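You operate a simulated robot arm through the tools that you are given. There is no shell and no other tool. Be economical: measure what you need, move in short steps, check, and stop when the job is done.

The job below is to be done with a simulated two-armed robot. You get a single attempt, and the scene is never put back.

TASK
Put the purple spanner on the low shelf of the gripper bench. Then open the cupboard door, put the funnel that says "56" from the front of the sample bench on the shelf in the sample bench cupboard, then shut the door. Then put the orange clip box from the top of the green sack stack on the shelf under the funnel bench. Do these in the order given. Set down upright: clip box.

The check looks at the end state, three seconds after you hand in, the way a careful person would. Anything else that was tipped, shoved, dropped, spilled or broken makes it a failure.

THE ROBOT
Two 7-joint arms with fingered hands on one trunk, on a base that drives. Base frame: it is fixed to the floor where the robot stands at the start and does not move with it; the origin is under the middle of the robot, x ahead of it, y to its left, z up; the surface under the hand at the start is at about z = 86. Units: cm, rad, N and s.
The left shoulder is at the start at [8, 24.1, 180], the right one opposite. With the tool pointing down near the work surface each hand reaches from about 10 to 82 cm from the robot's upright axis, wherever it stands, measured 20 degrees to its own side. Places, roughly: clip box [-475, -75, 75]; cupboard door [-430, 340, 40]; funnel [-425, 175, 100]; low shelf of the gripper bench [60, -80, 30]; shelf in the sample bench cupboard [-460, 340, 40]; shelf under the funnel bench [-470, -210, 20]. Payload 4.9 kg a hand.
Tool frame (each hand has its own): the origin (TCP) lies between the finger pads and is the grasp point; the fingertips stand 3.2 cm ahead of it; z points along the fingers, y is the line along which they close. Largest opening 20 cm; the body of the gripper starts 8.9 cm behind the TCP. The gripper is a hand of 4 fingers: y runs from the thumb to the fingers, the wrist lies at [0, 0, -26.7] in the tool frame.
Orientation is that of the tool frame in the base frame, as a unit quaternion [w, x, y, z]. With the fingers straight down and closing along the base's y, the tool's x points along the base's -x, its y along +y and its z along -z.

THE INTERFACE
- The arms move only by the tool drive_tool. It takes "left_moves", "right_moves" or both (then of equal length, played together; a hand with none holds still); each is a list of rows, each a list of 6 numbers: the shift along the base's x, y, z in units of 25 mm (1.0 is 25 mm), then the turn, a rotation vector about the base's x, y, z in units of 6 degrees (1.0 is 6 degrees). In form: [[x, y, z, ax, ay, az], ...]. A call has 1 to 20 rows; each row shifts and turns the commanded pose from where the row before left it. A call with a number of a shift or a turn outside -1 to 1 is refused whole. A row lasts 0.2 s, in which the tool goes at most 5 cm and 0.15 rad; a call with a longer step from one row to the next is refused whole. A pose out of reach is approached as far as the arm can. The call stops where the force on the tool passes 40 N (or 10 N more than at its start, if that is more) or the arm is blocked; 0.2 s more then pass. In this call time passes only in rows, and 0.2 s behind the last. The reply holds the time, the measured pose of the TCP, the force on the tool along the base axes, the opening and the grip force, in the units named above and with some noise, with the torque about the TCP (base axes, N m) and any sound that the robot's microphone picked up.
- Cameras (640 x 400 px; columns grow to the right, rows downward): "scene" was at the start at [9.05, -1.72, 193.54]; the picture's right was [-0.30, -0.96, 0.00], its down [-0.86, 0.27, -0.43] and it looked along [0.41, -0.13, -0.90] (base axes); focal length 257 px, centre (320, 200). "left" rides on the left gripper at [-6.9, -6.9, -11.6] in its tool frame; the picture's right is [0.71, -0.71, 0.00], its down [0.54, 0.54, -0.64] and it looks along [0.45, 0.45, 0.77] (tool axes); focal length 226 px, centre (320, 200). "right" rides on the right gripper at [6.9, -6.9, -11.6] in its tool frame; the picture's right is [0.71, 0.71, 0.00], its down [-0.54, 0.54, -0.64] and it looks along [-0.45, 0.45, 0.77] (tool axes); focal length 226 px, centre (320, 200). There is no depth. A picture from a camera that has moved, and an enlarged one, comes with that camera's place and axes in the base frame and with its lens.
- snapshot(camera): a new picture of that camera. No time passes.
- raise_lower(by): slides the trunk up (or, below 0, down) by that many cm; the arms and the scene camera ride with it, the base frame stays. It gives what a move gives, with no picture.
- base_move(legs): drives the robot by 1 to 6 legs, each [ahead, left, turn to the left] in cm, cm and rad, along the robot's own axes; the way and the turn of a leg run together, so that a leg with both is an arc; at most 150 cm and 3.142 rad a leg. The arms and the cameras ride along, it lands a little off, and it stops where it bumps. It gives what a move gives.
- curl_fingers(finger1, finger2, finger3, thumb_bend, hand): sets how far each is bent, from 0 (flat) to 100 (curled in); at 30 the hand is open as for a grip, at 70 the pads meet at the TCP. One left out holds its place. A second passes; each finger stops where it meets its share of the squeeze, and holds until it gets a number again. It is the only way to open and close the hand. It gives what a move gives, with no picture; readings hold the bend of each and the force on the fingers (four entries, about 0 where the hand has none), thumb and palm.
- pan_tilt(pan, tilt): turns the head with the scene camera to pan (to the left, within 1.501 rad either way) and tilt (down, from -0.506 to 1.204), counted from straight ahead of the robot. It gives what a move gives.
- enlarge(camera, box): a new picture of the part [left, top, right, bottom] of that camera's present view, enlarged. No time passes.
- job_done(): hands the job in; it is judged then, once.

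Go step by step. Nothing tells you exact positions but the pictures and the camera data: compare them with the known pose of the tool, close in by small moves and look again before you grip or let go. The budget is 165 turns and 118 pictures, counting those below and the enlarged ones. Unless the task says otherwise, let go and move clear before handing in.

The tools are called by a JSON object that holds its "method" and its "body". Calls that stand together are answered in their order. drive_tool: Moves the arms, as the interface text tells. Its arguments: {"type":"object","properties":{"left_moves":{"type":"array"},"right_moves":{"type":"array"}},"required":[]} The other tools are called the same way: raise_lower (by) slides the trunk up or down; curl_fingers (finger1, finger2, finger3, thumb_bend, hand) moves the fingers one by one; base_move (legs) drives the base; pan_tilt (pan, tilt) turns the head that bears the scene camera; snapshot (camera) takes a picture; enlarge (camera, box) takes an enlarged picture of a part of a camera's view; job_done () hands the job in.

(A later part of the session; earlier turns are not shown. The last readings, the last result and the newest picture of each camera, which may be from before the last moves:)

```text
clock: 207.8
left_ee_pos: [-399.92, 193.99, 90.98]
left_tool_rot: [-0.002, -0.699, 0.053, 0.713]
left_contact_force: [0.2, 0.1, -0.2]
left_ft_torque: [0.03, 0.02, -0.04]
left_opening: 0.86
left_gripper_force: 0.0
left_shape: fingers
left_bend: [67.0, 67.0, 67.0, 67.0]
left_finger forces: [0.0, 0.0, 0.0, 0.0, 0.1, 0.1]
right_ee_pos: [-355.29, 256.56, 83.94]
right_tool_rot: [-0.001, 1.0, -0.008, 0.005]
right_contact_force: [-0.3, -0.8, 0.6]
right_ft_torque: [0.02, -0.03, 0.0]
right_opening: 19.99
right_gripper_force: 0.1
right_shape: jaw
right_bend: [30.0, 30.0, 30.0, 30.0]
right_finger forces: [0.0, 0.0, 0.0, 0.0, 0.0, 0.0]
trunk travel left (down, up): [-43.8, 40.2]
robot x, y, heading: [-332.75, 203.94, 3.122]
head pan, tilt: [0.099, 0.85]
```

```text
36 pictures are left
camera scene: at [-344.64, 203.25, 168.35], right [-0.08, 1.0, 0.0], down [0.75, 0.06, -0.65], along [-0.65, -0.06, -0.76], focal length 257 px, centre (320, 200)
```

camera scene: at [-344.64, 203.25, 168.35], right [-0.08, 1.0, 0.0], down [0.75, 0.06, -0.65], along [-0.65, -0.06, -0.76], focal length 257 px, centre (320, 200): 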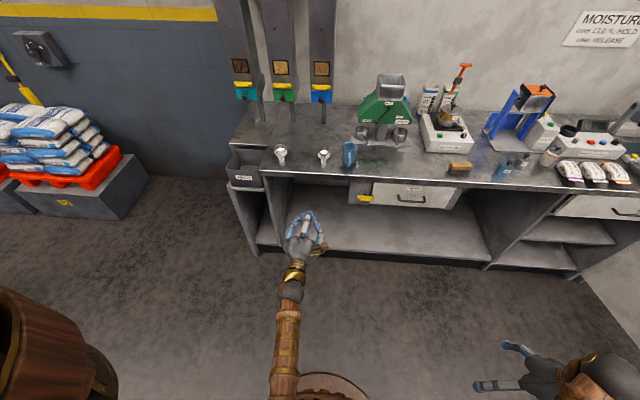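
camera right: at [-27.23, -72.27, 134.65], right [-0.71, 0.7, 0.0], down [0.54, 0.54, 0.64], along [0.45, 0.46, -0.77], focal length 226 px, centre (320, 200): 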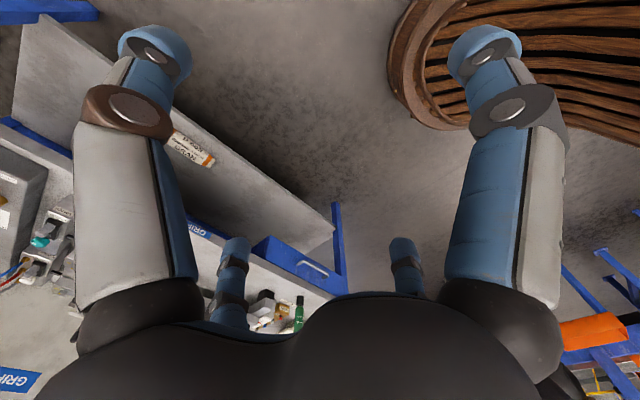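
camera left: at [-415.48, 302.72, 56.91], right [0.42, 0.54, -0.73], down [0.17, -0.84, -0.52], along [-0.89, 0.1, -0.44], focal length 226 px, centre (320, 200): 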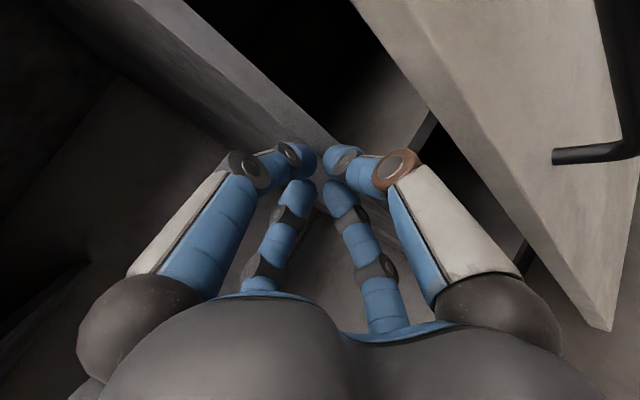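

Funnel 56 is at about (-433.5,177.2), base z≈88.5. I raise, pre-open the hand, pitch it 35° down, and line up in y.

{"method": "raise_lower", "body": {"by": 14}}

{"method": "curl_fingers", "body": {"hand": "left", "finger1": 40, "finger2": 45, "finger3": 47, "thumb_bend": 45}}

{"method": "drive_tool", "body": {"left_moves": [[-0.2, -0.97, 0, 0, -0.83, 0.1], [-0.2, -0.97, 0, 0, -0.83, 0.1], [-0.2, -0.97, 0, 0, -0.83, 0.1], [-0.2, -0.97, 0, 0, -0.83, 0.1], [-0.2, -0.97, 0, 0, -0.83, 0.1], [-0.2, -0.97, 0, 0, -0.83, 0.1], [-0.2, -0.97, 0, 0, -0.83, 0.1]]}}

{"method": "snapshot", "body": {"camera": "left"}}

{"method": "enlarge", "body": {"camera": "scene", "box": [220, 120, 380, 260]}}

```text
clock: 209.5
left_ee_pos: [-399.99, 193.85, 105.01]
left_tool_rot: [0.0, -0.699, 0.053, 0.713]
left_contact_force: [-0.6, -0.1, 0.0]
left_ft_torque: [-0.03, -0.03, 0.0]
left_opening: 0.88
left_gripper_force: 0.0
left_shape: fingers
left_bend: [67.0, 67.0, 67.0, 67.0]
left_finger forces: [0.0, 0.0, 0.1, 0.0, 0.0, 0.0]
right_ee_pos: [-355.42, 256.55, 98.0]
right_tool_rot: [-0.001, 1.0, -0.009, 0.004]
right_contact_force: [-0.3, 0.0, 0.6]
right_ft_torque: [0.03, -0.01, -0.03]
right_opening: 20.01
right_gripper_force: 0.0
right_shape: jaw
right_bend: [30.0, 30.0, 30.0, 30.0]
right_finger forces: [0.1, 0.1, 0.0, 0.0, 0.1, 0.1]
trunk travel left (down, up): [-57.8, 26.2]
robot x, y, heading: [-332.36, 203.35, 3.127]
head pan, tilt: [0.099, 0.85]
```

```text
clock: 210.5
left_ee_pos: [-399.99, 193.89, 105.06]
left_tool_rot: [0.0, -0.699, 0.054, 0.713]
left_contact_force: [0.7, 0.4, -0.1]
left_ft_torque: [0.02, 0.04, 0.02]
left_opening: 9.65
left_gripper_force: 0.0
left_shape: fingers
left_bend: [40.0, 45.0, 47.0, 45.0]
left_finger forces: [0.0, 0.1, 0.0, 0.0, 0.1, 0.1]
right_ee_pos: [-355.33, 256.63, 98.05]
right_tool_rot: [0.0, 1.0, -0.008, 0.004]
right_contact_force: [-0.3, 0.4, -0.2]
right_ft_torque: [-0.02, 0.02, 0.05]
right_opening: 19.98
right_gripper_force: 0.1
right_shape: jaw
right_bend: [30.0, 30.0, 30.0, 30.0]
right_finger forces: [0.1, 0.1, 0.0, 0.0, 0.0, 0.0]
trunk travel left (down, up): [-57.8, 26.2]
robot x, y, heading: [-332.73, 203.76, 3.125]
head pan, tilt: [0.099, 0.85]
```

```text
clock: 212.3
left_ee_pos: [-372.8, 130.45, 101.81]
left_tool_rot: [0.205, 0.748, 0.463, -0.43]
left_contact_force: [0.0, -0.5, -0.4]
left_ft_torque: [0.01, 0.01, -0.01]
left_opening: 9.68
left_gripper_force: 0.0
left_shape: fingers
left_bend: [40.0, 45.0, 47.0, 45.0]
left_finger forces: [0.1, 0.0, 0.0, 0.0, 0.0, 0.1]
left hand out of reach, approached as far as the arm can: row 1, 7
right_ee_pos: [-354.86, 256.34, 98.12]
right_tool_rot: [-0.001, 1.0, -0.006, 0.0]
right_contact_force: [-0.4, -1.1, 0.3]
right_ft_torque: [0.04, 0.01, -0.02]
right_opening: 19.99
right_gripper_force: 0.0
right_shape: jaw
right_bend: [30.0, 30.0, 30.0, 30.0]
right_finger forces: [0.1, 0.0, 0.0, 0.1, 0.0, 0.0]
trunk travel left (down, up): [-57.8, 26.2]
robot x, y, heading: [-332.76, 203.59, 3.122]
head pan, tilt: [0.099, 0.85]
stopped in row 7 (left hand): the arm was blocked; the commanded pose is now the measured one
```

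```text
35 pictures are left
camera left: at [-374.96, 138.34, 114.44], right [-0.47, 0.71, -0.52], down [0.87, 0.47, -0.15], along [0.14, -0.53, -0.84], focal length 226 px, centre (320, 200)
```

left: 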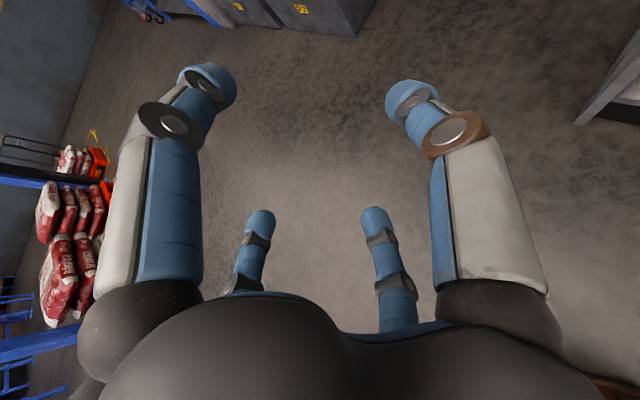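

```text
2.86 times, centred on (300, 190) of scene
camera zoom: at [-343.55, 203.01, 182.43], right [-0.08, 1.0, 0.0], down [0.75, 0.06, -0.66], along [-0.66, -0.05, -0.75], focal length 735 px, centre (377, 229)
```

zoom: 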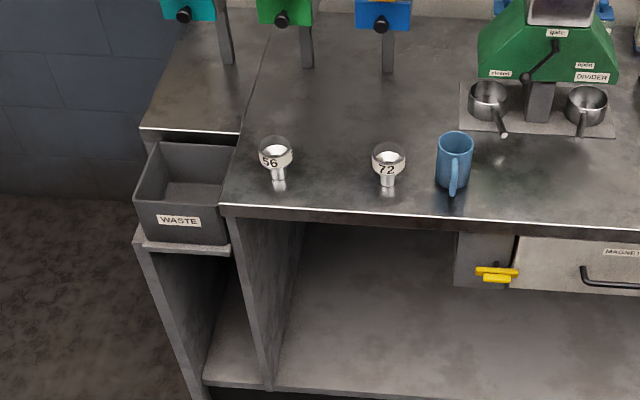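

The arm folded awkwardly because the hand was too near the body (nothing touched). I bring it out in front at a farther distance with the right orientation.

{"method": "drive_tool", "body": {"left_moves": [[-0.9, 0.93, 0.2, -0.03, -0.035, -0.51], [-0.9, 0.93, 0.2, -0.03, -0.035, -0.51], [-0.9, 0.93, 0.2, -0.03, -0.035, -0.51], [-0.9, 0.93, 0.2, -0.03, -0.035, -0.51], [-0.9, 0.93, 0.2, -0.03, -0.035, -0.51], [-0.9, 0.93, 0.2, -0.03, -0.035, -0.51], [-0.9, 0.93, 0.2, -0.03, -0.035, -0.51], [-0.9, 0.93, 0.2, -0.03, -0.035, -0.51], [-0.9, 0.93, 0.2, -0.03, -0.035, -0.51], [-0.9, 0.93, 0.2, -0.03, -0.035, -0.51], [-0.9, 0.93, 0, -0.03, -0.035, -0.51], [-0.9, 0.93, 0, -0.03, -0.035, -0.51], [-0.9, 0.93, 0, -0.03, -0.035, -0.51], [-0.9, 0.93, 0, -0.03, -0.035, -0.51], [-0.9, 0.93, 0, -0.03, -0.035, -0.51], [-0.9, 0.93, 0, -0.03, -0.035, -0.51], [-0.9, 0.93, 0, -0.03, -0.035, -0.51], [-0.9, 0.93, 0, -0.03, -0.035, -0.51], [-0.9, 0.93, 0, -0.03, -0.035, -0.51], [-0.9, 0.93, 0, -0.03, -0.035, -0.51]]}}

{"method": "snapshot", "body": {"camera": "left"}}

```text
clock: 216.5
left_ee_pos: [-405.36, 174.78, 95.61]
left_tool_rot: [-0.003, 0.881, -0.002, -0.474]
left_contact_force: [-0.2, -0.4, 0.4]
left_ft_torque: [0.0, 0.01, -0.03]
left_opening: 9.68
left_gripper_force: 0.1
left_shape: fingers
left_bend: [40.0, 45.0, 47.0, 45.0]
left_finger forces: [0.0, 0.0, 0.0, 0.0, 0.1, 0.1]
left hand out of reach, approached as far as the arm can: row 5, 6, 7, 8, 9, 10, 11, 12, 13, 14, 15, 16, 17, 18, 19, 20
right_ee_pos: [-354.65, 256.56, 98.23]
right_tool_rot: [0.001, 1.0, -0.007, 0.0]
right_contact_force: [0.4, -0.4, -0.1]
right_ft_torque: [-0.03, 0.0, -0.01]
right_opening: 20.0
right_gripper_force: 0.0
right_shape: jaw
right_bend: [30.0, 30.0, 30.0, 30.0]
right_finger forces: [0.1, 0.1, 0.1, 0.0, 0.0, 0.0]
trunk travel left (down, up): [-57.8, 26.2]
robot x, y, heading: [-332.13, 203.84, 3.131]
head pan, tilt: [0.099, 0.85]
```

```text
33 pictures are left
camera left: at [-399.61, 181.47, 107.72], right [0.4, 0.71, -0.59], down [0.83, -0.55, -0.1], along [-0.39, -0.45, -0.8], focal length 226 px, centre (320, 200)
```

left: 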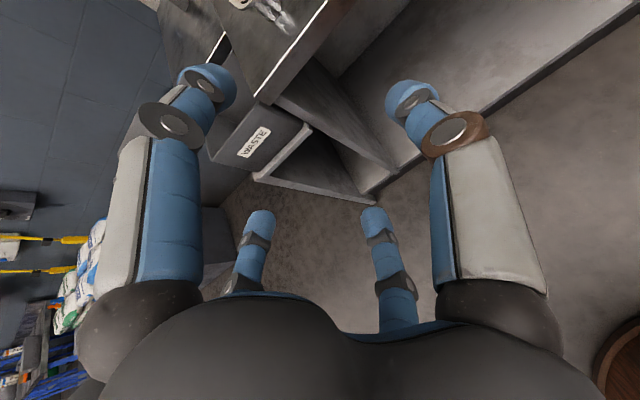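

Good orientation now, but it needs more height. I raise the trunk, pitch 10° steeper, and approach the funnel.

{"method": "raise_lower", "body": {"by": 13}}

{"method": "curl_fingers", "body": {"hand": "left", "finger3": 42}}

{"method": "drive_tool", "body": {"left_moves": [[-0.3, 0.1, 0, 0, -0.85, 0], [-0.3, 0.1, 0, 0, -0.85, 0]]}}

{"method": "enlarge", "body": {"camera": "scene", "box": [220, 120, 380, 260]}}

```text
clock: 218.0
left_ee_pos: [-405.48, 174.69, 108.57]
left_tool_rot: [-0.004, 0.881, -0.002, -0.473]
left_contact_force: [-1.1, 0.4, 0.1]
left_ft_torque: [-0.02, -0.01, 0.02]
left_opening: 9.68
left_gripper_force: 0.0
left_shape: fingers
left_bend: [40.0, 45.0, 47.0, 45.0]
left_finger forces: [0.0, 0.0, 0.0, 0.1, 0.0, 0.0]
right_ee_pos: [-354.66, 256.53, 111.06]
right_tool_rot: [-0.001, 1.0, -0.007, 0.0]
right_contact_force: [-0.8, 0.3, -0.2]
right_ft_torque: [0.0, 0.01, -0.03]
right_opening: 19.98
right_gripper_force: 0.0
right_shape: jaw
right_bend: [30.0, 30.0, 30.0, 30.0]
right_finger forces: [0.0, 0.1, 0.0, 0.1, 0.0, 0.1]
trunk travel left (down, up): [-70.8, 13.2]
robot x, y, heading: [-332.43, 204.04, 3.128]
head pan, tilt: [0.099, 0.85]
```

```text
clock: 219.0
left_ee_pos: [-405.34, 174.67, 108.71]
left_tool_rot: [-0.003, 0.881, -0.002, -0.474]
left_contact_force: [-0.1, 0.1, 0.5]
left_ft_torque: [0.01, 0.02, 0.02]
left_opening: 9.68
left_gripper_force: 0.0
left_shape: fingers
left_bend: [40.0, 45.0, 42.0, 45.0]
left_finger forces: [0.1, 0.0, 0.1, 0.1, 0.1, 0.0]
right_ee_pos: [-354.65, 256.48, 111.17]
right_tool_rot: [-0.001, 1.0, -0.007, -0.001]
right_contact_force: [-0.2, -0.5, -0.7]
right_ft_torque: [0.0, 0.01, 0.01]
right_opening: 19.97
right_gripper_force: 0.0
right_shape: jaw
right_bend: [30.0, 30.0, 30.0, 30.0]
right_finger forces: [0.0, 0.1, 0.1, 0.0, 0.1, 0.0]
trunk travel left (down, up): [-70.8, 13.2]
robot x, y, heading: [-332.55, 203.5, 3.128]
head pan, tilt: [0.099, 0.85]
```

```text
clock: 219.6
left_ee_pos: [-405.35, 174.64, 108.56]
left_tool_rot: [-0.003, 0.881, -0.002, -0.473]
left_contact_force: [-0.8, 0.3, 0.1]
left_ft_torque: [0.03, 0.02, 0.0]
left_opening: 9.67
left_gripper_force: 0.1
left_shape: fingers
left_bend: [40.0, 45.0, 42.0, 45.0]
left_finger forces: [0.0, 0.1, 0.0, 0.0, 0.1, 0.1]
left hand out of reach, approached as far as the arm can: row 1, 2
right_ee_pos: [-354.67, 256.65, 111.16]
right_tool_rot: [0.0, 1.0, -0.006, 0.0]
right_contact_force: [-0.3, 0.1, 0.0]
right_ft_torque: [0.0, 0.0, -0.02]
right_opening: 20.0
right_gripper_force: 0.0
right_shape: jaw
right_bend: [30.0, 30.0, 30.0, 30.0]
right_finger forces: [0.0, 0.1, 0.1, 0.0, 0.0, 0.0]
trunk travel left (down, up): [-70.8, 13.2]
robot x, y, heading: [-332.27, 203.55, 3.13]
head pan, tilt: [0.099, 0.85]
```

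```text
2.86 times, centred on (300, 190) of scene
camera zoom: at [-343.16, 203.24, 195.45], right [-0.08, 1.0, 0.0], down [0.75, 0.06, -0.66], along [-0.66, -0.06, -0.75], focal length 735 px, centre (377, 229)
```

zoom: 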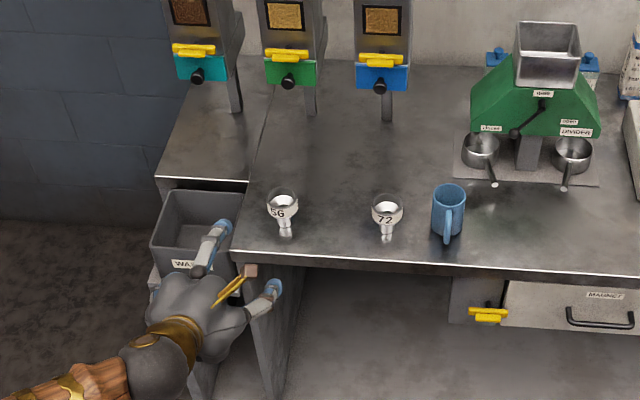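

The commanded pose was still above reach. I bring the command down towards funnel height in front of it.

{"method": "drive_tool", "body": {"left_moves": [[0, 0, -1, 0, 0, 0], [0, 0, -1, 0, 0, 0], [0, 0, -1, 0, 0, 0], [0, 0, -1, 0, 0, 0], [0, 0, -1, 0, 0, 0], [0, 0, -1, 0, 0, 0], [0, 0, 0, 0, 0, 0]]}}

{"method": "snapshot", "body": {"camera": "left"}}

```text
clock: 221.2
left_ee_pos: [-405.29, 174.49, 93.53]
left_tool_rot: [-0.003, 0.881, -0.002, -0.474]
left_contact_force: [0.2, 0.0, -0.5]
left_ft_torque: [0.0, 0.02, -0.03]
left_opening: 9.68
left_gripper_force: 0.1
left_shape: fingers
left_bend: [40.0, 45.0, 42.0, 45.0]
left_finger forces: [0.1, 0.1, 0.0, 0.1, 0.0, 0.0]
right_ee_pos: [-354.65, 256.58, 111.24]
right_tool_rot: [-0.001, 1.0, -0.007, 0.0]
right_contact_force: [-0.1, -1.4, 0.5]
right_ft_torque: [0.0, -0.02, -0.02]
right_opening: 19.99
right_gripper_force: 0.0
right_shape: jaw
right_bend: [30.0, 30.0, 30.0, 30.0]
right_finger forces: [0.0, 0.0, 0.1, 0.0, 0.0, 0.0]
trunk travel left (down, up): [-70.8, 13.2]
robot x, y, heading: [-332.37, 203.76, 3.119]
head pan, tilt: [0.099, 0.85]
```

```text
31 pictures are left
camera left: at [-399.59, 181.29, 105.65], right [0.39, 0.71, -0.59], down [0.83, -0.55, -0.1], along [-0.39, -0.45, -0.8], focal length 226 px, centre (320, 200)
```

left: 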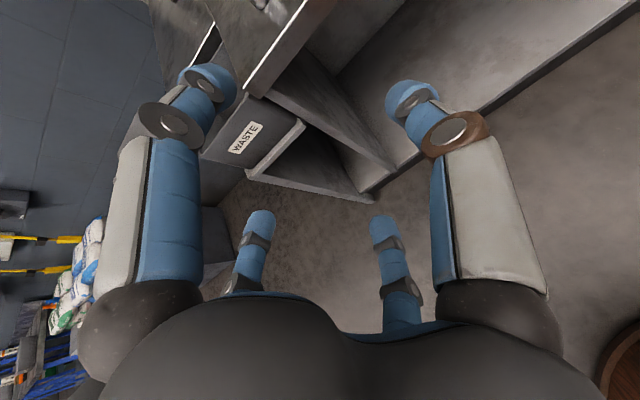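

I raise, pitch steeper, and move to a standoff along the hand's pointing line to the funnel.

{"method": "drive_tool", "body": {"left_moves": [[-0.4, 0.6, 0.9, 0, -0.85, 0], [-0.6, 0.6, 0.9, 0, -0.85, 0], [-0.9, 0, 0.6, 0, 0, 0], [-0.9, 0, 0.5, 0, 0, 0], [-0.9, 0, 0.5, 0, 0, 0], [-0.9, 0, 0.5, 0, 0, 0], [-0.9, 0, 0.4, 0, 0, 0], [-0.9, 0, 0.3, 0, 0, 0], [-0.6, 0, 0.2, 0, 0, 0]]}}

{"method": "snapshot", "body": {"camera": "left"}}

```text
clock: 223.2
left_ee_pos: [-406.28, 178.2, 98.72]
left_tool_rot: [0.004, 0.898, 0.002, -0.441]
left_contact_force: [0.0, 0.2, 0.3]
left_ft_torque: [-0.01, 0.02, 0.02]
left_opening: 9.67
left_gripper_force: 0.0
left_shape: fingers
left_bend: [40.0, 45.0, 42.0, 45.0]
left_finger forces: [0.1, 0.0, 0.1, 0.0, 0.0, 0.0]
left hand out of reach, approached as far as the arm can: row 2, 3, 4, 5, 6, 7, 8, 9
right_ee_pos: [-354.76, 256.48, 111.27]
right_tool_rot: [-0.001, 1.0, -0.007, -0.001]
right_contact_force: [0.8, -1.5, -0.6]
right_ft_torque: [0.01, 0.01, -0.02]
right_opening: 19.98
right_gripper_force: 0.0
right_shape: jaw
right_bend: [30.0, 30.0, 30.0, 30.0]
right_finger forces: [0.0, 0.1, 0.0, 0.0, 0.1, 0.0]
trunk travel left (down, up): [-70.8, 13.2]
robot x, y, heading: [-332.62, 203.26, 3.126]
head pan, tilt: [0.099, 0.85]
```

```text
30 pictures are left
camera left: at [-401.52, 185.17, 111.11], right [0.43, 0.71, -0.56], down [0.84, -0.54, -0.03], along [-0.32, -0.46, -0.83], focal length 226 px, centre (320, 200)
```

left: 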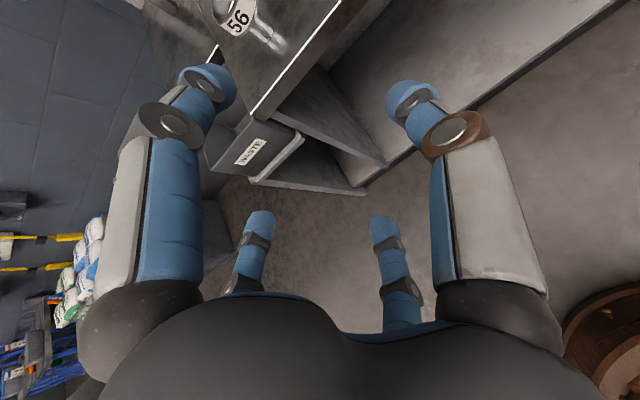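

The arm's fold limit is the trouble; I use the trunk and base instead: raise 8 cm and drive forward 18 cm.

{"method": "raise_lower", "body": {"by": 8}}

{"method": "base_move", "body": {"legs": [[17, 0, 0.015]]}}

{"method": "snapshot", "body": {"camera": "left"}}

```text
clock: 224.4
left_ee_pos: [-406.28, 178.2, 106.59]
left_tool_rot: [0.005, 0.898, 0.003, -0.441]
left_contact_force: [0.0, 0.2, -0.4]
left_ft_torque: [-0.01, 0.02, 0.01]
left_opening: 9.68
left_gripper_force: 0.1
left_shape: fingers
left_bend: [40.0, 45.0, 42.0, 45.0]
left_finger forces: [0.0, 0.1, 0.0, 0.0, 0.1, 0.0]
right_ee_pos: [-354.64, 256.49, 119.17]
right_tool_rot: [-0.001, 1.0, -0.008, 0.0]
right_contact_force: [0.5, -0.5, -0.5]
right_ft_torque: [-0.01, -0.01, -0.02]
right_opening: 19.98
right_gripper_force: 0.1
right_shape: jaw
right_bend: [30.0, 30.0, 30.0, 30.0]
right_finger forces: [0.0, 0.0, 0.1, 0.1, 0.1, 0.0]
trunk travel left (down, up): [-78.8, 5.2]
robot x, y, heading: [-332.41, 203.76, 3.132]
head pan, tilt: [0.099, 0.85]
```

```text
clock: 225.9
left_ee_pos: [-422.32, 177.12, 106.98]
left_tool_rot: [0.009, 0.897, 0.01, -0.442]
left_contact_force: [0.1, 0.1, 0.4]
left_ft_torque: [0.0, 0.05, 0.01]
left_opening: 9.71
left_gripper_force: 0.1
left_shape: fingers
left_bend: [40.0, 45.0, 42.0, 45.0]
left_finger forces: [0.1, 0.0, 0.0, 0.1, 0.0, 0.0]
right_ee_pos: [-371.87, 256.31, 119.3]
right_tool_rot: [0.0, 1.0, 0.001, -0.002]
right_contact_force: [0.0, 0.5, 0.6]
right_ft_torque: [0.02, 0.05, 0.04]
right_opening: 20.0
right_gripper_force: 0.0
right_shape: jaw
right_bend: [30.0, 30.0, 30.0, 30.0]
right_finger forces: [0.0, 0.0, 0.0, 0.0, 0.0, 0.0]
trunk travel left (down, up): [-78.8, 5.2]
robot x, y, heading: [-349.1, 203.79, -3.138]
head pan, tilt: [0.099, 0.85]
```

```text
29 pictures are left
camera left: at [-417.61, 184.18, 119.3], right [0.41, 0.71, -0.56], down [0.85, -0.52, -0.03], along [-0.32, -0.47, -0.82], focal length 226 px, centre (320, 200)
```

left: 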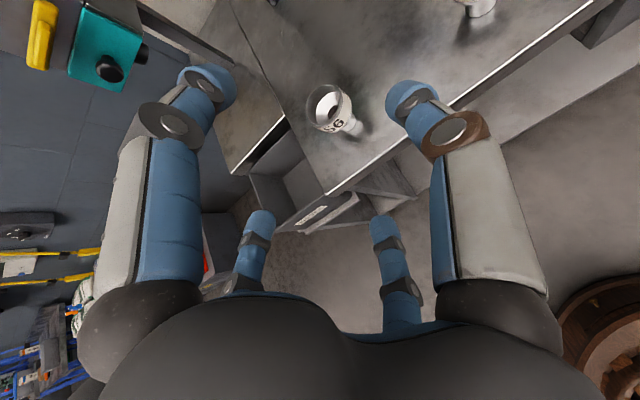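

Funnel 56 is at (-434.5,178). I move in along the pointing line with a last pitch correction.

{"method": "drive_tool", "body": {"left_moves": [[-0.8, 0.06, -0.5, 0, -0.65, 0], [-0.8, 0.06, -0.6, 0, -0.65, 0], [-0.8, 0.06, -0.65, 0, 0, 0], [-0.8, 0.06, -0.65, 0, 0, 0], [-0.8, 0.06, -0.65, 0, 0, 0]]}}

{"method": "snapshot", "body": {"camera": "left"}}

{"method": "enlarge", "body": {"camera": "scene", "box": [220, 130, 360, 250]}}

```text
clock: 227.1
left_ee_pos: [-420.39, 179.0, 99.76]
left_tool_rot: [0.014, 0.914, 0.011, -0.406]
left_contact_force: [-0.6, 0.8, -0.3]
left_ft_torque: [0.02, -0.01, -0.02]
left_opening: 9.7
left_gripper_force: 0.0
left_shape: fingers
left_bend: [40.0, 45.0, 42.0, 45.0]
left_finger forces: [0.1, 0.1, 0.0, 0.0, 0.0, 0.0]
left hand out of reach, approached as far as the arm can: row 1, 2, 3, 4, 5
right_ee_pos: [-372.07, 256.29, 119.19]
right_tool_rot: [-0.001, 1.0, 0.001, -0.001]
right_contact_force: [-0.1, -0.9, 0.3]
right_ft_torque: [0.0, 0.02, 0.01]
right_opening: 19.99
right_gripper_force: 0.1
right_shape: jaw
right_bend: [30.0, 30.0, 30.0, 30.0]
right_finger forces: [0.0, 0.0, 0.0, 0.1, 0.0, 0.0]
trunk travel left (down, up): [-78.8, 5.2]
robot x, y, heading: [-348.92, 203.88, -3.141]
head pan, tilt: [0.099, 0.85]
```

```text
28 pictures are left
camera left: at [-416.8, 186.17, 112.41], right [0.45, 0.71, -0.54], down [0.86, -0.51, 0.04], along [-0.25, -0.48, -0.84], focal length 226 px, centre (320, 200)
```

left: 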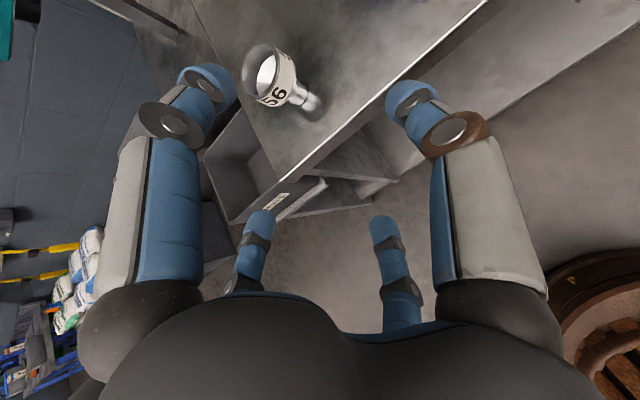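

```text
3.33 times, centred on (290, 190) of scene
camera zoom: at [-359.77, 203.28, 203.46], right [-0.1, 0.99, 0.0], down [0.75, 0.08, -0.66], along [-0.66, -0.07, -0.75], focal length 858 px, centre (420, 233)
```

zoom: 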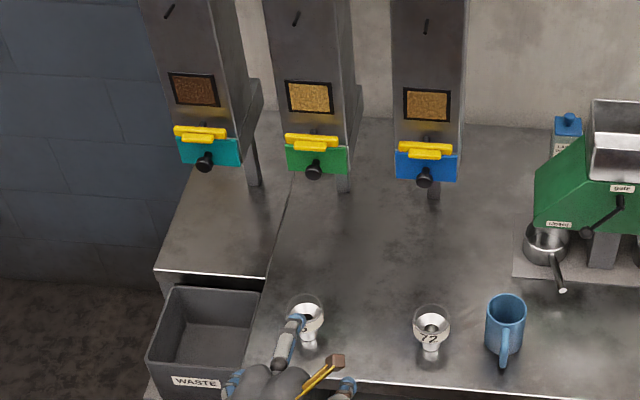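

Pitch is right (~42° below horizontal), funnel at (-433.8,178.4). I advance with the base by 12.5 cm keeping the arm fixed.

{"method": "base_move", "body": {"legs": [[12.5, 0.6, 0]]}}

{"method": "raise_lower", "body": {"by": -1.7}}

{"method": "snapshot", "body": {"camera": "left"}}

```text
clock: 228.3
left_ee_pos: [-432.52, 178.09, 99.98]
left_tool_rot: [0.014, 0.913, 0.012, -0.407]
left_contact_force: [-0.6, 0.3, -0.1]
left_ft_torque: [-0.03, 0.02, 0.02]
left_opening: 9.69
left_gripper_force: 0.0
left_shape: fingers
left_bend: [40.0, 45.0, 42.0, 45.0]
left_finger forces: [0.0, 0.1, 0.0, 0.0, 0.0, 0.0]
right_ee_pos: [-384.29, 255.67, 119.2]
right_tool_rot: [0.0, 1.0, 0.001, -0.002]
right_contact_force: [0.9, 0.3, 0.4]
right_ft_torque: [0.01, 0.03, 0.02]
right_opening: 19.96
right_gripper_force: 0.1
right_shape: jaw
right_bend: [30.0, 30.0, 30.0, 30.0]
right_finger forces: [0.0, 0.0, 0.1, 0.0, 0.0, 0.0]
trunk travel left (down, up): [-78.8, 5.2]
robot x, y, heading: [-361.57, 203.21, -3.138]
head pan, tilt: [0.099, 0.85]
```

```text
clock: 229.0
left_ee_pos: [-432.61, 178.23, 98.1]
left_tool_rot: [0.014, 0.914, 0.012, -0.406]
left_contact_force: [-0.6, 0.3, 0.7]
left_ft_torque: [-0.02, -0.01, 0.01]
left_opening: 9.68
left_gripper_force: 0.2
left_shape: fingers
left_bend: [40.0, 45.0, 42.0, 45.0]
left_finger forces: [0.1, 0.0, 0.1, 0.0, 0.0, 0.0]
right_ee_pos: [-384.5, 255.72, 117.56]
right_tool_rot: [-0.001, 1.0, 0.001, -0.001]
right_contact_force: [0.0, -0.3, -0.1]
right_ft_torque: [0.01, 0.05, 0.0]
right_opening: 20.0
right_gripper_force: 0.0
right_shape: jaw
right_bend: [30.0, 30.0, 30.0, 30.0]
right_finger forces: [0.1, 0.0, 0.0, 0.0, 0.0, 0.0]
trunk travel left (down, up): [-77.1, 6.9]
robot x, y, heading: [-361.69, 203.17, -3.141]
head pan, tilt: [0.099, 0.85]
```

```text
26 pictures are left
camera left: at [-429.07, 185.43, 110.84], right [0.45, 0.71, -0.54], down [0.86, -0.51, 0.04], along [-0.25, -0.48, -0.84], focal length 226 px, centre (320, 200)
```

left: 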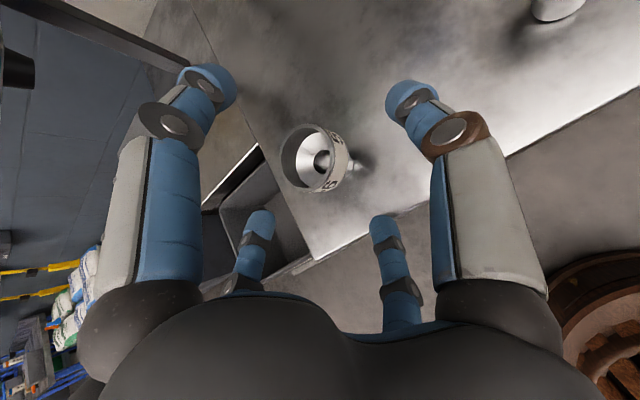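

The cup sits between the fingers, slightly ahead. I nudge 1 cm forward and close thumb and finger2.

{"method": "drive_tool", "body": {"left_moves": [[-0.45, 0.2, 0, 0, 0, 0]]}}

{"method": "curl_fingers", "body": {"hand": "left", "finger2": 66, "thumb_bend": 66}}

{"method": "snapshot", "body": {"camera": "left"}}

```text
clock: 229.4
left_ee_pos: [-433.31, 178.91, 98.14]
left_tool_rot: [0.015, 0.914, 0.012, -0.406]
left_contact_force: [-0.6, 0.3, -0.1]
left_ft_torque: [-0.02, 0.01, 0.03]
left_opening: 9.66
left_gripper_force: 0.0
left_shape: fingers
left_bend: [40.0, 45.0, 42.0, 45.0]
left_finger forces: [0.0, 0.0, 0.0, 0.0, 0.0, 0.0]
left hand out of reach, approached as far as the arm can: row 1
right_ee_pos: [-384.89, 255.52, 117.39]
right_tool_rot: [0.001, 1.0, 0.002, 0.0]
right_contact_force: [0.1, -0.5, 0.6]
right_ft_torque: [0.0, 0.01, -0.01]
right_opening: 19.99
right_gripper_force: 0.1
right_shape: jaw
right_bend: [30.0, 30.0, 30.0, 30.0]
right_finger forces: [0.0, 0.1, 0.0, 0.1, 0.0, 0.0]
trunk travel left (down, up): [-77.1, 6.9]
robot x, y, heading: [-361.96, 203.31, -3.132]
head pan, tilt: [0.099, 0.85]
```

```text
clock: 230.4
left_ee_pos: [-433.17, 178.75, 98.1]
left_tool_rot: [0.014, 0.914, 0.012, -0.406]
left_contact_force: [-0.4, 0.2, -0.3]
left_ft_torque: [-0.03, 0.0, 0.03]
left_opening: 7.21
left_gripper_force: 0.0
left_shape: fingers
left_bend: [40.0, 66.0, 42.0, 66.0]
left_finger forces: [0.0, 0.1, 0.0, 0.0, 0.0, 0.0]
right_ee_pos: [-384.68, 255.65, 117.47]
right_tool_rot: [-0.002, 1.0, 0.001, 0.0]
right_contact_force: [-0.9, -0.1, -0.2]
right_ft_torque: [0.0, -0.02, 0.0]
right_opening: 20.0
right_gripper_force: 0.0
right_shape: jaw
right_bend: [30.0, 30.0, 30.0, 30.0]
right_finger forces: [0.0, 0.0, 0.1, 0.0, 0.0, 0.0]
trunk travel left (down, up): [-77.1, 6.9]
robot x, y, heading: [-361.63, 203.4, -3.137]
head pan, tilt: [0.099, 0.85]
```

```text
25 pictures are left
camera left: at [-429.58, 185.92, 110.82], right [0.45, 0.71, -0.54], down [0.86, -0.51, 0.04], along [-0.25, -0.48, -0.84], focal length 226 px, centre (320, 200)
```

left: 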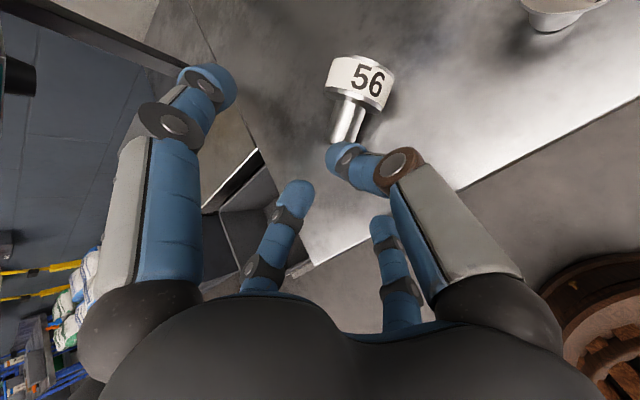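

The funnel was squeezed out ahead and seems tipped. I look before moving.

{"method": "drive_tool", "body": {"left_moves": [[0.3, 0, 0.4, 0, 0, 0], [0.5, 0, 0.5, 0, 0, 0], [0.6, 0, 0.5, 0, 0, 0]]}}

{"method": "snapshot", "body": {"camera": "left"}}

{"method": "enlarge", "body": {"camera": "scene", "box": [240, 150, 360, 240]}}

```text
clock: 231.2
left_ee_pos: [-429.66, 178.67, 101.57]
left_tool_rot: [0.015, 0.914, 0.012, -0.405]
left_contact_force: [0.7, 0.0, -0.3]
left_ft_torque: [-0.01, -0.04, 0.04]
left_opening: 7.23
left_gripper_force: 0.0
left_shape: fingers
left_bend: [40.0, 66.0, 42.0, 66.0]
left_finger forces: [0.1, 0.0, 0.0, 0.0, 0.0, 0.0]
right_ee_pos: [-384.74, 255.68, 117.52]
right_tool_rot: [-0.001, 1.0, 0.001, 0.001]
right_contact_force: [0.7, -1.0, 0.1]
right_ft_torque: [-0.01, -0.01, 0.0]
right_opening: 19.98
right_gripper_force: 0.0
right_shape: jaw
right_bend: [30.0, 30.0, 30.0, 30.0]
right_finger forces: [0.0, 0.0, 0.0, 0.0, 0.0, 0.0]
trunk travel left (down, up): [-77.1, 6.9]
robot x, y, heading: [-361.9, 202.97, -3.135]
head pan, tilt: [0.099, 0.85]
```

```text
24 pictures are left
camera left: at [-426.14, 185.88, 114.31], right [0.45, 0.71, -0.54], down [0.86, -0.51, 0.04], along [-0.25, -0.48, -0.84], focal length 226 px, centre (320, 200)
```

left: 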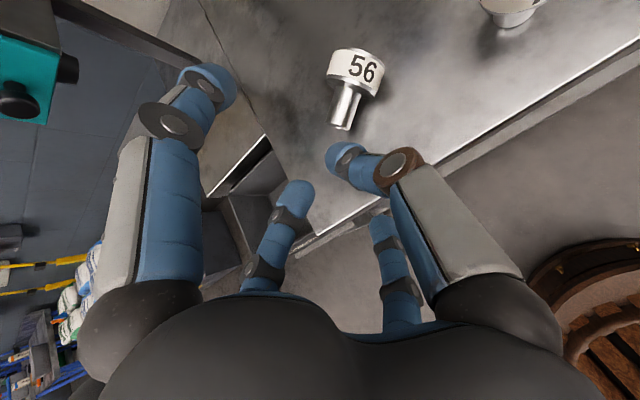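

```text
4.44 times, centred on (300, 195) of scene
camera zoom: at [-372.25, 202.57, 201.75], right [-0.1, 0.99, 0.0], down [0.75, 0.08, -0.66], along [-0.66, -0.07, -0.75], focal length 1144 px, centre (409, 222)
```

zoom: 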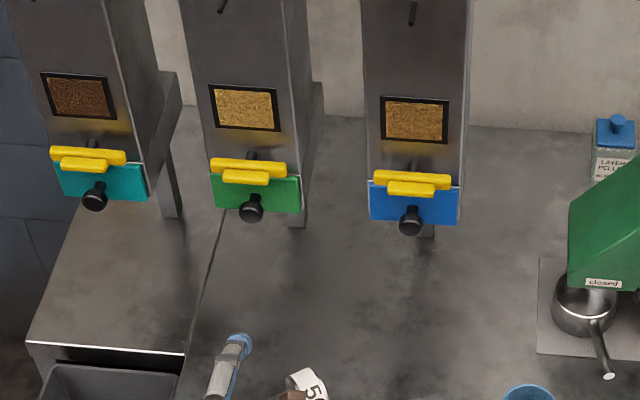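

The funnel lies on the bench with its cup at about (-442,184) and stem toward (-439.6,179). I'll pick it from above: raise, straighten the hand to vertical, yaw it -60° so it closes across the cup.

{"method": "raise_lower", "body": {"by": 6.5}}

{"method": "drive_tool", "body": {"left_moves": [[0, 0, 0, 0, -1, 0], [0, 0, 0, 0, -1, 0], [0, 0, 0, 0, -1, 0], [0, 0, 0, 0, -1, 0], [0, 0, 0, 0, -1, 0], [0, 0, 0, 0, -1, 0], [0, 0, 0, 0, -1, 0], [0, 0, 0, 0, -1, 0], [0, 0, 0, 0, 0, -1], [0, 0, 0, 0, 0, -1], [0, 0, 0, 0, 0, -1], [0, 0, 0, 0, 0, -1], [0, 0, 0, 0, 0, -1], [0, 0, 0, 0, 0, -1], [0, 0, 0, 0, 0, -1], [0, 0, 0, 0, 0, -1], [0, 0, 0, 0, 0, -1], [0, 0, 0, 0, 0, -1]]}}

{"method": "curl_fingers", "body": {"hand": "left", "finger1": 38, "finger2": 48, "finger3": 36, "thumb_bend": 48}}

```text
clock: 232.2
left_ee_pos: [-429.8, 178.61, 108.11]
left_tool_rot: [0.014, 0.914, 0.012, -0.405]
left_contact_force: [0.1, -0.7, 0.5]
left_ft_torque: [-0.01, -0.01, 0.04]
left_opening: 7.25
left_gripper_force: 0.1
left_shape: fingers
left_bend: [40.0, 66.0, 42.0, 66.0]
left_finger forces: [0.1, 0.0, 0.0, 0.0, 0.0, 0.0]
right_ee_pos: [-384.9, 255.71, 123.82]
right_tool_rot: [-0.001, 1.0, 0.001, 0.001]
right_contact_force: [-0.2, -1.0, -0.8]
right_ft_torque: [0.0, 0.0, -0.01]
right_opening: 19.96
right_gripper_force: 0.0
right_shape: jaw
right_bend: [30.0, 30.0, 30.0, 30.0]
right_finger forces: [0.1, 0.1, 0.0, 0.0, 0.0, 0.0]
trunk travel left (down, up): [-83.6, 0.4]
robot x, y, heading: [-361.72, 203.24, -3.137]
head pan, tilt: [0.099, 0.85]
```

```text
clock: 236.0
left_ee_pos: [-418.67, 177.0, 104.99]
left_tool_rot: [-0.179, 0.804, -0.448, -0.348]
left_contact_force: [-0.5, 0.5, 0.1]
left_ft_torque: [0.0, 0.01, 0.0]
left_opening: 7.24
left_gripper_force: 0.1
left_shape: fingers
left_bend: [40.0, 66.0, 42.0, 66.0]
left_finger forces: [0.0, 0.1, 0.0, 0.0, 0.1, 0.0]
left hand out of reach, approached as far as the arm can: row 1, 2, 3, 4, 5, 6, 7, 8, 9, 10, 11, 12, 13, 14, 15, 16, 17
right_ee_pos: [-384.72, 255.66, 124.01]
right_tool_rot: [-0.001, 1.0, 0.001, 0.0]
right_contact_force: [-0.5, 0.3, -1.1]
right_ft_torque: [-0.04, -0.02, -0.03]
right_opening: 19.98
right_gripper_force: 0.0
right_shape: jaw
right_bend: [30.0, 30.0, 30.0, 30.0]
right_finger forces: [0.0, 0.0, 0.1, 0.0, 0.1, 0.1]
trunk travel left (down, up): [-83.6, 0.4]
robot x, y, heading: [-361.27, 203.25, -3.138]
head pan, tilt: [0.099, 0.85]
```

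```text
clock: 237.0
left_ee_pos: [-418.65, 177.06, 105.08]
left_tool_rot: [-0.179, 0.804, -0.448, -0.348]
left_contact_force: [0.6, 0.4, -0.2]
left_ft_torque: [0.0, -0.01, -0.01]
left_opening: 9.57
left_gripper_force: 0.1
left_shape: fingers
left_bend: [38.0, 48.0, 36.0, 48.0]
left_finger forces: [0.1, 0.0, 0.0, 0.0, 0.0, 0.0]
right_ee_pos: [-384.76, 255.68, 123.99]
right_tool_rot: [-0.001, 1.0, 0.002, 0.0]
right_contact_force: [-0.4, 0.7, -0.1]
right_ft_torque: [-0.03, 0.0, -0.03]
right_opening: 20.02
right_gripper_force: 0.2
right_shape: jaw
right_bend: [30.0, 30.0, 30.0, 30.0]
right_finger forces: [0.0, 0.0, 0.0, 0.0, 0.0, 0.1]
trunk travel left (down, up): [-83.6, 0.4]
robot x, y, heading: [-362.02, 203.38, -3.136]
head pan, tilt: [0.099, 0.85]
```

Rotation about y was refused by the arm's limits. I look at the arm posture.

{"method": "pan_tilt", "body": {"pan": 0.35, "tilt": 1.1}}

{"method": "snapshot", "body": {"camera": "scene"}}

```text
clock: 237.8
left_ee_pos: [-418.57, 176.96, 104.92]
left_tool_rot: [-0.179, 0.803, -0.448, -0.349]
left_contact_force: [0.1, 0.1, -0.4]
left_ft_torque: [-0.03, -0.02, 0.0]
left_opening: 9.58
left_gripper_force: 0.0
left_shape: fingers
left_bend: [38.0, 48.0, 36.0, 48.0]
left_finger forces: [0.1, 0.0, 0.0, 0.1, 0.0, 0.0]
right_ee_pos: [-384.73, 255.51, 124.07]
right_tool_rot: [-0.001, 1.0, 0.001, 0.0]
right_contact_force: [-0.1, -0.3, 0.2]
right_ft_torque: [-0.01, -0.01, -0.01]
right_opening: 19.99
right_gripper_force: 0.0
right_shape: jaw
right_bend: [30.0, 30.0, 30.0, 30.0]
right_finger forces: [0.0, 0.0, 0.0, 0.0, 0.0, 0.1]
trunk travel left (down, up): [-83.6, 0.4]
robot x, y, heading: [-361.64, 203.09, -3.135]
head pan, tilt: [0.351, 1.1]
```

```text
22 pictures are left
camera scene: at [-370.51, 201.13, 206.48], right [-0.35, 0.94, 0.0], down [0.84, 0.31, -0.45], along [-0.43, -0.16, -0.89], focal length 257 px, centre (320, 200)
```

scene: 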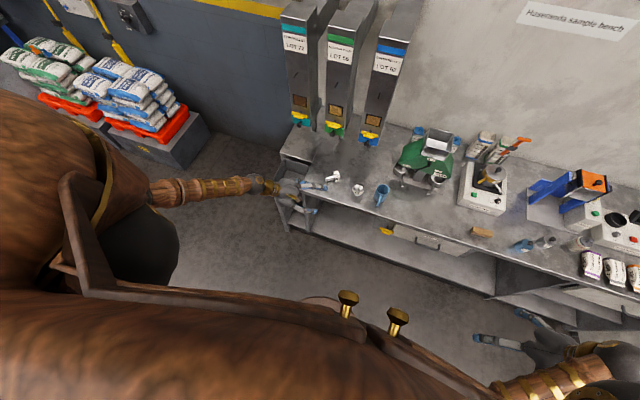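

The left arm is in a bad elbow posture, but the right hand is free and pointing down. I'll pick the funnel with the right hand: yaw it by -60°, then reposition the robot.

{"method": "drive_tool", "body": {"right_moves": [[0, 0, -0.4, 0, 0, -1], [0, 0, -0.4, 0, 0, -1], [0, 0, -0.4, 0, 0, -1], [0, 0, 0, 0, 0, -1], [0, 0, 0, 0, 0, -1], [0, 0, 0, 0, 0, -1], [0, 0, 0, 0, 0, -1], [0, 0, 0, 0, 0, -1], [0, 0, 0, 0, 0, -1], [0, 0, 0, 0, 0, -1]]}}

{"method": "base_move", "body": {"legs": [[-12, 0, 0], [0, 44, 0]]}}

{"method": "pan_tilt", "body": {"pan": -0.3, "tilt": 1.0}}

{"method": "snapshot", "body": {"camera": "scene"}}

```text
clock: 240.0
left_ee_pos: [-418.58, 176.93, 105.05]
left_tool_rot: [-0.181, 0.803, -0.449, -0.348]
left_contact_force: [0.2, -0.2, -0.3]
left_ft_torque: [0.0, -0.02, 0.02]
left_opening: 9.53
left_gripper_force: 0.0
left_shape: fingers
left_bend: [38.0, 48.0, 36.0, 48.0]
left_finger forces: [0.0, 0.0, 0.1, 0.0, 0.0, 0.1]
right_ee_pos: [-384.73, 255.65, 121.12]
right_tool_rot: [0.0, 0.866, -0.5, 0.0]
right_contact_force: [0.1, 0.0, 0.7]
right_ft_torque: [-0.01, 0.02, -0.02]
right_opening: 19.99
right_gripper_force: 0.2
right_shape: jaw
right_bend: [30.0, 30.0, 30.0, 30.0]
right_finger forces: [0.1, 0.0, 0.0, 0.1, 0.1, 0.1]
trunk travel left (down, up): [-83.6, 0.4]
robot x, y, heading: [-362.17, 203.06, -3.137]
head pan, tilt: [0.351, 1.1]
```

```text
clock: 243.4
left_ee_pos: [-406.93, 134.0, 104.95]
left_tool_rot: [-0.178, 0.803, -0.449, -0.348]
left_contact_force: [0.5, 0.2, -1.0]
left_ft_torque: [-0.04, 0.01, 0.01]
left_opening: 9.57
left_gripper_force: 0.1
left_shape: fingers
left_bend: [38.0, 48.0, 36.0, 48.0]
left_finger forces: [0.1, 0.1, 0.1, 0.1, 0.1, 0.0]
right_ee_pos: [-372.91, 212.72, 120.87]
right_tool_rot: [0.0, 0.866, -0.499, 0.001]
right_contact_force: [0.7, 0.1, -0.2]
right_ft_torque: [-0.04, -0.03, 0.03]
right_opening: 19.98
right_gripper_force: 0.1
right_shape: jaw
right_bend: [30.0, 30.0, 30.0, 30.0]
right_finger forces: [0.0, 0.1, 0.2, 0.0, 0.1, 0.0]
trunk travel left (down, up): [-83.6, 0.4]
robot x, y, heading: [-349.98, 159.94, -3.136]
head pan, tilt: [0.351, 1.1]
```

```text
clock: 244.5
left_ee_pos: [-406.89, 133.81, 105.0]
left_tool_rot: [-0.18, 0.803, -0.448, -0.348]
left_contact_force: [-0.4, 0.3, -0.3]
left_ft_torque: [0.03, -0.05, -0.02]
left_opening: 9.57
left_gripper_force: 0.0
left_shape: fingers
left_bend: [38.0, 48.0, 36.0, 48.0]
left_finger forces: [0.0, 0.1, 0.0, 0.0, 0.0, 0.0]
right_ee_pos: [-372.93, 212.24, 121.06]
right_tool_rot: [-0.001, 0.867, -0.499, -0.001]
right_contact_force: [-0.1, 0.2, 0.5]
right_ft_torque: [0.0, 0.0, 0.01]
right_opening: 20.02
right_gripper_force: 0.1
right_shape: jaw
right_bend: [30.0, 30.0, 30.0, 30.0]
right_finger forces: [0.0, 0.0, 0.0, 0.1, 0.0, 0.0]
trunk travel left (down, up): [-83.6, 0.4]
robot x, y, heading: [-349.87, 159.91, -3.138]
head pan, tilt: [-0.3, 1.0]
```

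```text
21 pictures are left
camera scene: at [-359.46, 161.91, 207.14], right [0.29, 0.96, 0.0], down [0.8, -0.25, -0.54], along [-0.52, 0.16, -0.84], focal length 257 px, centre (320, 200)
```

scene: 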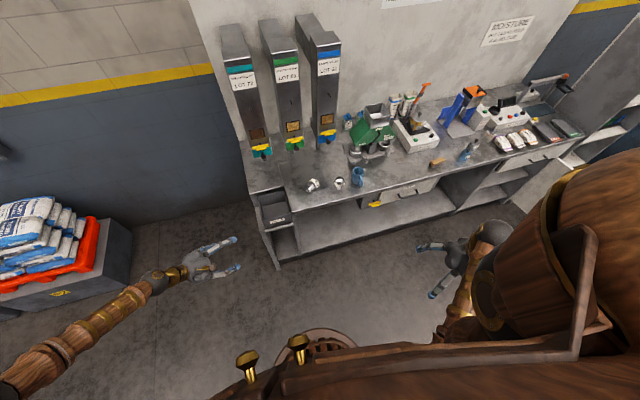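

I advance the base and carry the right hand over the funnel.

{"method": "base_move", "body": {"legs": [[25, 0, 0]]}}

{"method": "drive_tool", "body": {"right_moves": [[-0.98, -0.62, 0, 0, 0, 0], [-0.98, -0.62, 0, 0, 0, 0], [-0.98, -0.62, 0, 0, 0, 0], [-0.98, -0.62, 0, 0, 0, 0], [-0.98, -0.62, 0, 0, 0, 0], [-0.98, -0.62, 0, 0, 0, 0], [-0.98, -0.62, 0, 0, 0, 0], [-0.98, -0.62, 0, 0, 0, 0], [-0.98, -0.62, 0, 0, 0, 0], [-0.98, -0.62, 0, 0, 0, 0], [-0.98, -0.62, 0, 0, 0, 0], [-0.98, -0.62, 0, 0, 0, 0], [-0.98, -0.62, 0, 0, 0, 0], [-0.98, -0.62, 0, 0, 0, 0], [-0.98, -0.62, 0, 0, 0, 0], [-0.98, -0.62, 0, 0, 0, 0], [-0.98, -0.62, 0, 0, 0, 0], [-0.8, -0.5, 0, 0, 0, 0]]}}

{"method": "snapshot", "body": {"camera": "right"}}

```text
clock: 246.3
left_ee_pos: [-430.42, 133.77, 105.33]
left_tool_rot: [-0.179, 0.802, -0.45, -0.349]
left_contact_force: [1.0, 0.4, -0.4]
left_ft_torque: [0.0, 0.03, 0.05]
left_opening: 9.58
left_gripper_force: 0.0
left_shape: fingers
left_bend: [38.0, 48.0, 36.0, 48.0]
left_finger forces: [0.0, 0.0, 0.0, 0.0, 0.0, 0.0]
right_ee_pos: [-396.32, 212.45, 120.99]
right_tool_rot: [0.001, 0.866, -0.5, -0.001]
right_contact_force: [0.2, -0.2, -0.5]
right_ft_torque: [0.02, 0.06, 0.0]
right_opening: 19.97
right_gripper_force: 0.0
right_shape: jaw
right_bend: [30.0, 30.0, 30.0, 30.0]
right_finger forces: [0.1, 0.0, 0.1, 0.1, 0.0, 0.0]
trunk travel left (down, up): [-83.6, 0.4]
robot x, y, heading: [-374.21, 159.68, -3.141]
head pan, tilt: [-0.3, 1.0]
```

```text
clock: 250.1
left_ee_pos: [-431.01, 133.74, 104.94]
left_tool_rot: [-0.18, 0.803, -0.449, -0.348]
left_contact_force: [-0.1, -0.3, -0.3]
left_ft_torque: [0.03, 0.0, 0.0]
left_opening: 9.54
left_gripper_force: 0.1
left_shape: fingers
left_bend: [38.0, 48.0, 36.0, 48.0]
left_finger forces: [0.0, 0.0, 0.0, 0.0, 0.0, 0.0]
right_ee_pos: [-440.93, 184.63, 121.07]
right_tool_rot: [-0.001, 0.867, -0.499, 0.0]
right_contact_force: [-0.3, 0.0, 0.1]
right_ft_torque: [0.01, 0.01, -0.01]
right_opening: 20.01
right_gripper_force: 0.0
right_shape: jaw
right_bend: [30.0, 30.0, 30.0, 30.0]
right_finger forces: [0.0, 0.1, 0.0, 0.1, 0.0, 0.1]
trunk travel left (down, up): [-83.6, 0.4]
robot x, y, heading: [-373.85, 160.07, -3.14]
head pan, tilt: [-0.3, 1.0]
```

```text
20 pictures are left
camera right: at [-431.59, 182.04, 132.81], right [-0.26, -0.97, 0.0], down [-0.74, 0.2, 0.64], along [-0.62, 0.17, -0.77], focal length 226 px, centre (320, 200)
```

right: 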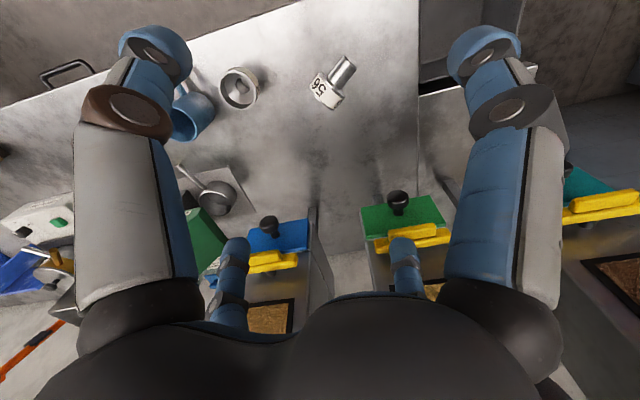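

Funnel cup at (-442.2,183.7), axis ~-53°. I align, pre-shape the right hand, and descend part way.

{"method": "curl_fingers", "body": {"hand": "right", "finger1": 35, "finger2": 48, "finger3": 35, "thumb_bend": 48}}

{"method": "drive_tool", "body": {"right_moves": [[-0.5, -0.36, -0.5, 0, 0, 0.6], [0, 0, -1, 0, 0, 0.4], [0, 0, -1, 0, 0, 0], [0, 0, -1, 0, 0, 0], [0, 0, -1, 0, 0, 0], [0, 0, -1, 0, 0, 0], [0, 0, -1, 0, 0, 0], [0, 0, -1, 0, 0, 0], [0, 0, -1, 0, 0, 0], [0, 0, -1, 0, 0, 0]]}}

{"method": "snapshot", "body": {"camera": "right"}}

```text
clock: 251.1
left_ee_pos: [-430.88, 133.76, 104.89]
left_tool_rot: [-0.18, 0.803, -0.449, -0.348]
left_contact_force: [0.1, -0.1, -0.1]
left_ft_torque: [-0.01, 0.0, 0.02]
left_opening: 9.56
left_gripper_force: 0.0
left_shape: fingers
left_bend: [38.0, 48.0, 36.0, 48.0]
left_finger forces: [0.0, 0.1, 0.1, 0.0, 0.1, 0.0]
right_ee_pos: [-440.68, 184.63, 121.18]
right_tool_rot: [-0.001, 0.866, -0.5, 0.001]
right_contact_force: [0.4, 0.2, -0.4]
right_ft_torque: [0.02, 0.02, 0.03]
right_opening: 10.29
right_gripper_force: 0.0
right_shape: fingers
right_bend: [35.0, 48.0, 35.0, 48.0]
right_finger forces: [0.0, 0.0, 0.1, 0.0, 0.0, 0.0]
trunk travel left (down, up): [-83.6, 0.4]
robot x, y, heading: [-373.89, 159.65, -3.141]
head pan, tilt: [-0.3, 1.0]
```

```text
clock: 253.3
left_ee_pos: [-430.84, 133.78, 104.99]
left_tool_rot: [-0.181, 0.803, -0.45, -0.347]
left_contact_force: [-0.1, 0.2, -0.1]
left_ft_torque: [-0.02, -0.01, 0.01]
left_opening: 9.57
left_gripper_force: 0.1
left_shape: fingers
left_bend: [38.0, 48.0, 36.0, 48.0]
left_finger forces: [0.0, 0.1, 0.1, 0.1, 0.0, 0.0]
right_ee_pos: [-441.7, 183.93, 97.27]
right_tool_rot: [-0.001, 0.891, -0.454, 0.0]
right_contact_force: [0.0, -0.7, -0.2]
right_ft_torque: [0.01, -0.02, 0.01]
right_opening: 10.29
right_gripper_force: 0.1
right_shape: fingers
right_bend: [35.0, 48.0, 35.0, 48.0]
right_finger forces: [0.1, 0.0, 0.0, 0.0, 0.0, 0.0]
trunk travel left (down, up): [-83.6, 0.4]
robot x, y, heading: [-373.63, 160.2, -3.139]
head pan, tilt: [-0.3, 1.0]
```

```text
19 pictures are left
camera right: at [-432.23, 182.23, 108.9], right [-0.16, -0.99, 0.0], down [-0.76, 0.12, 0.64], along [-0.63, 0.1, -0.77], focal length 226 px, centre (320, 200)
```

right: 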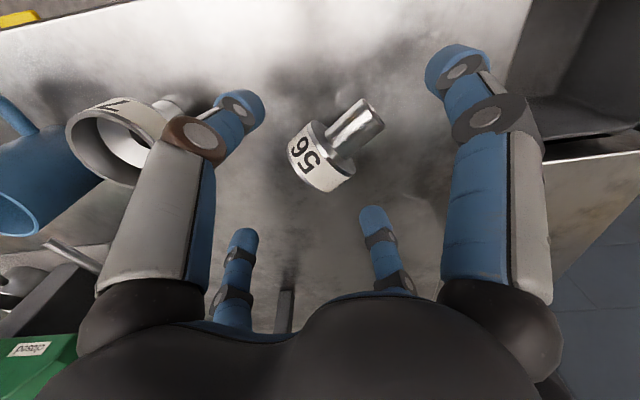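

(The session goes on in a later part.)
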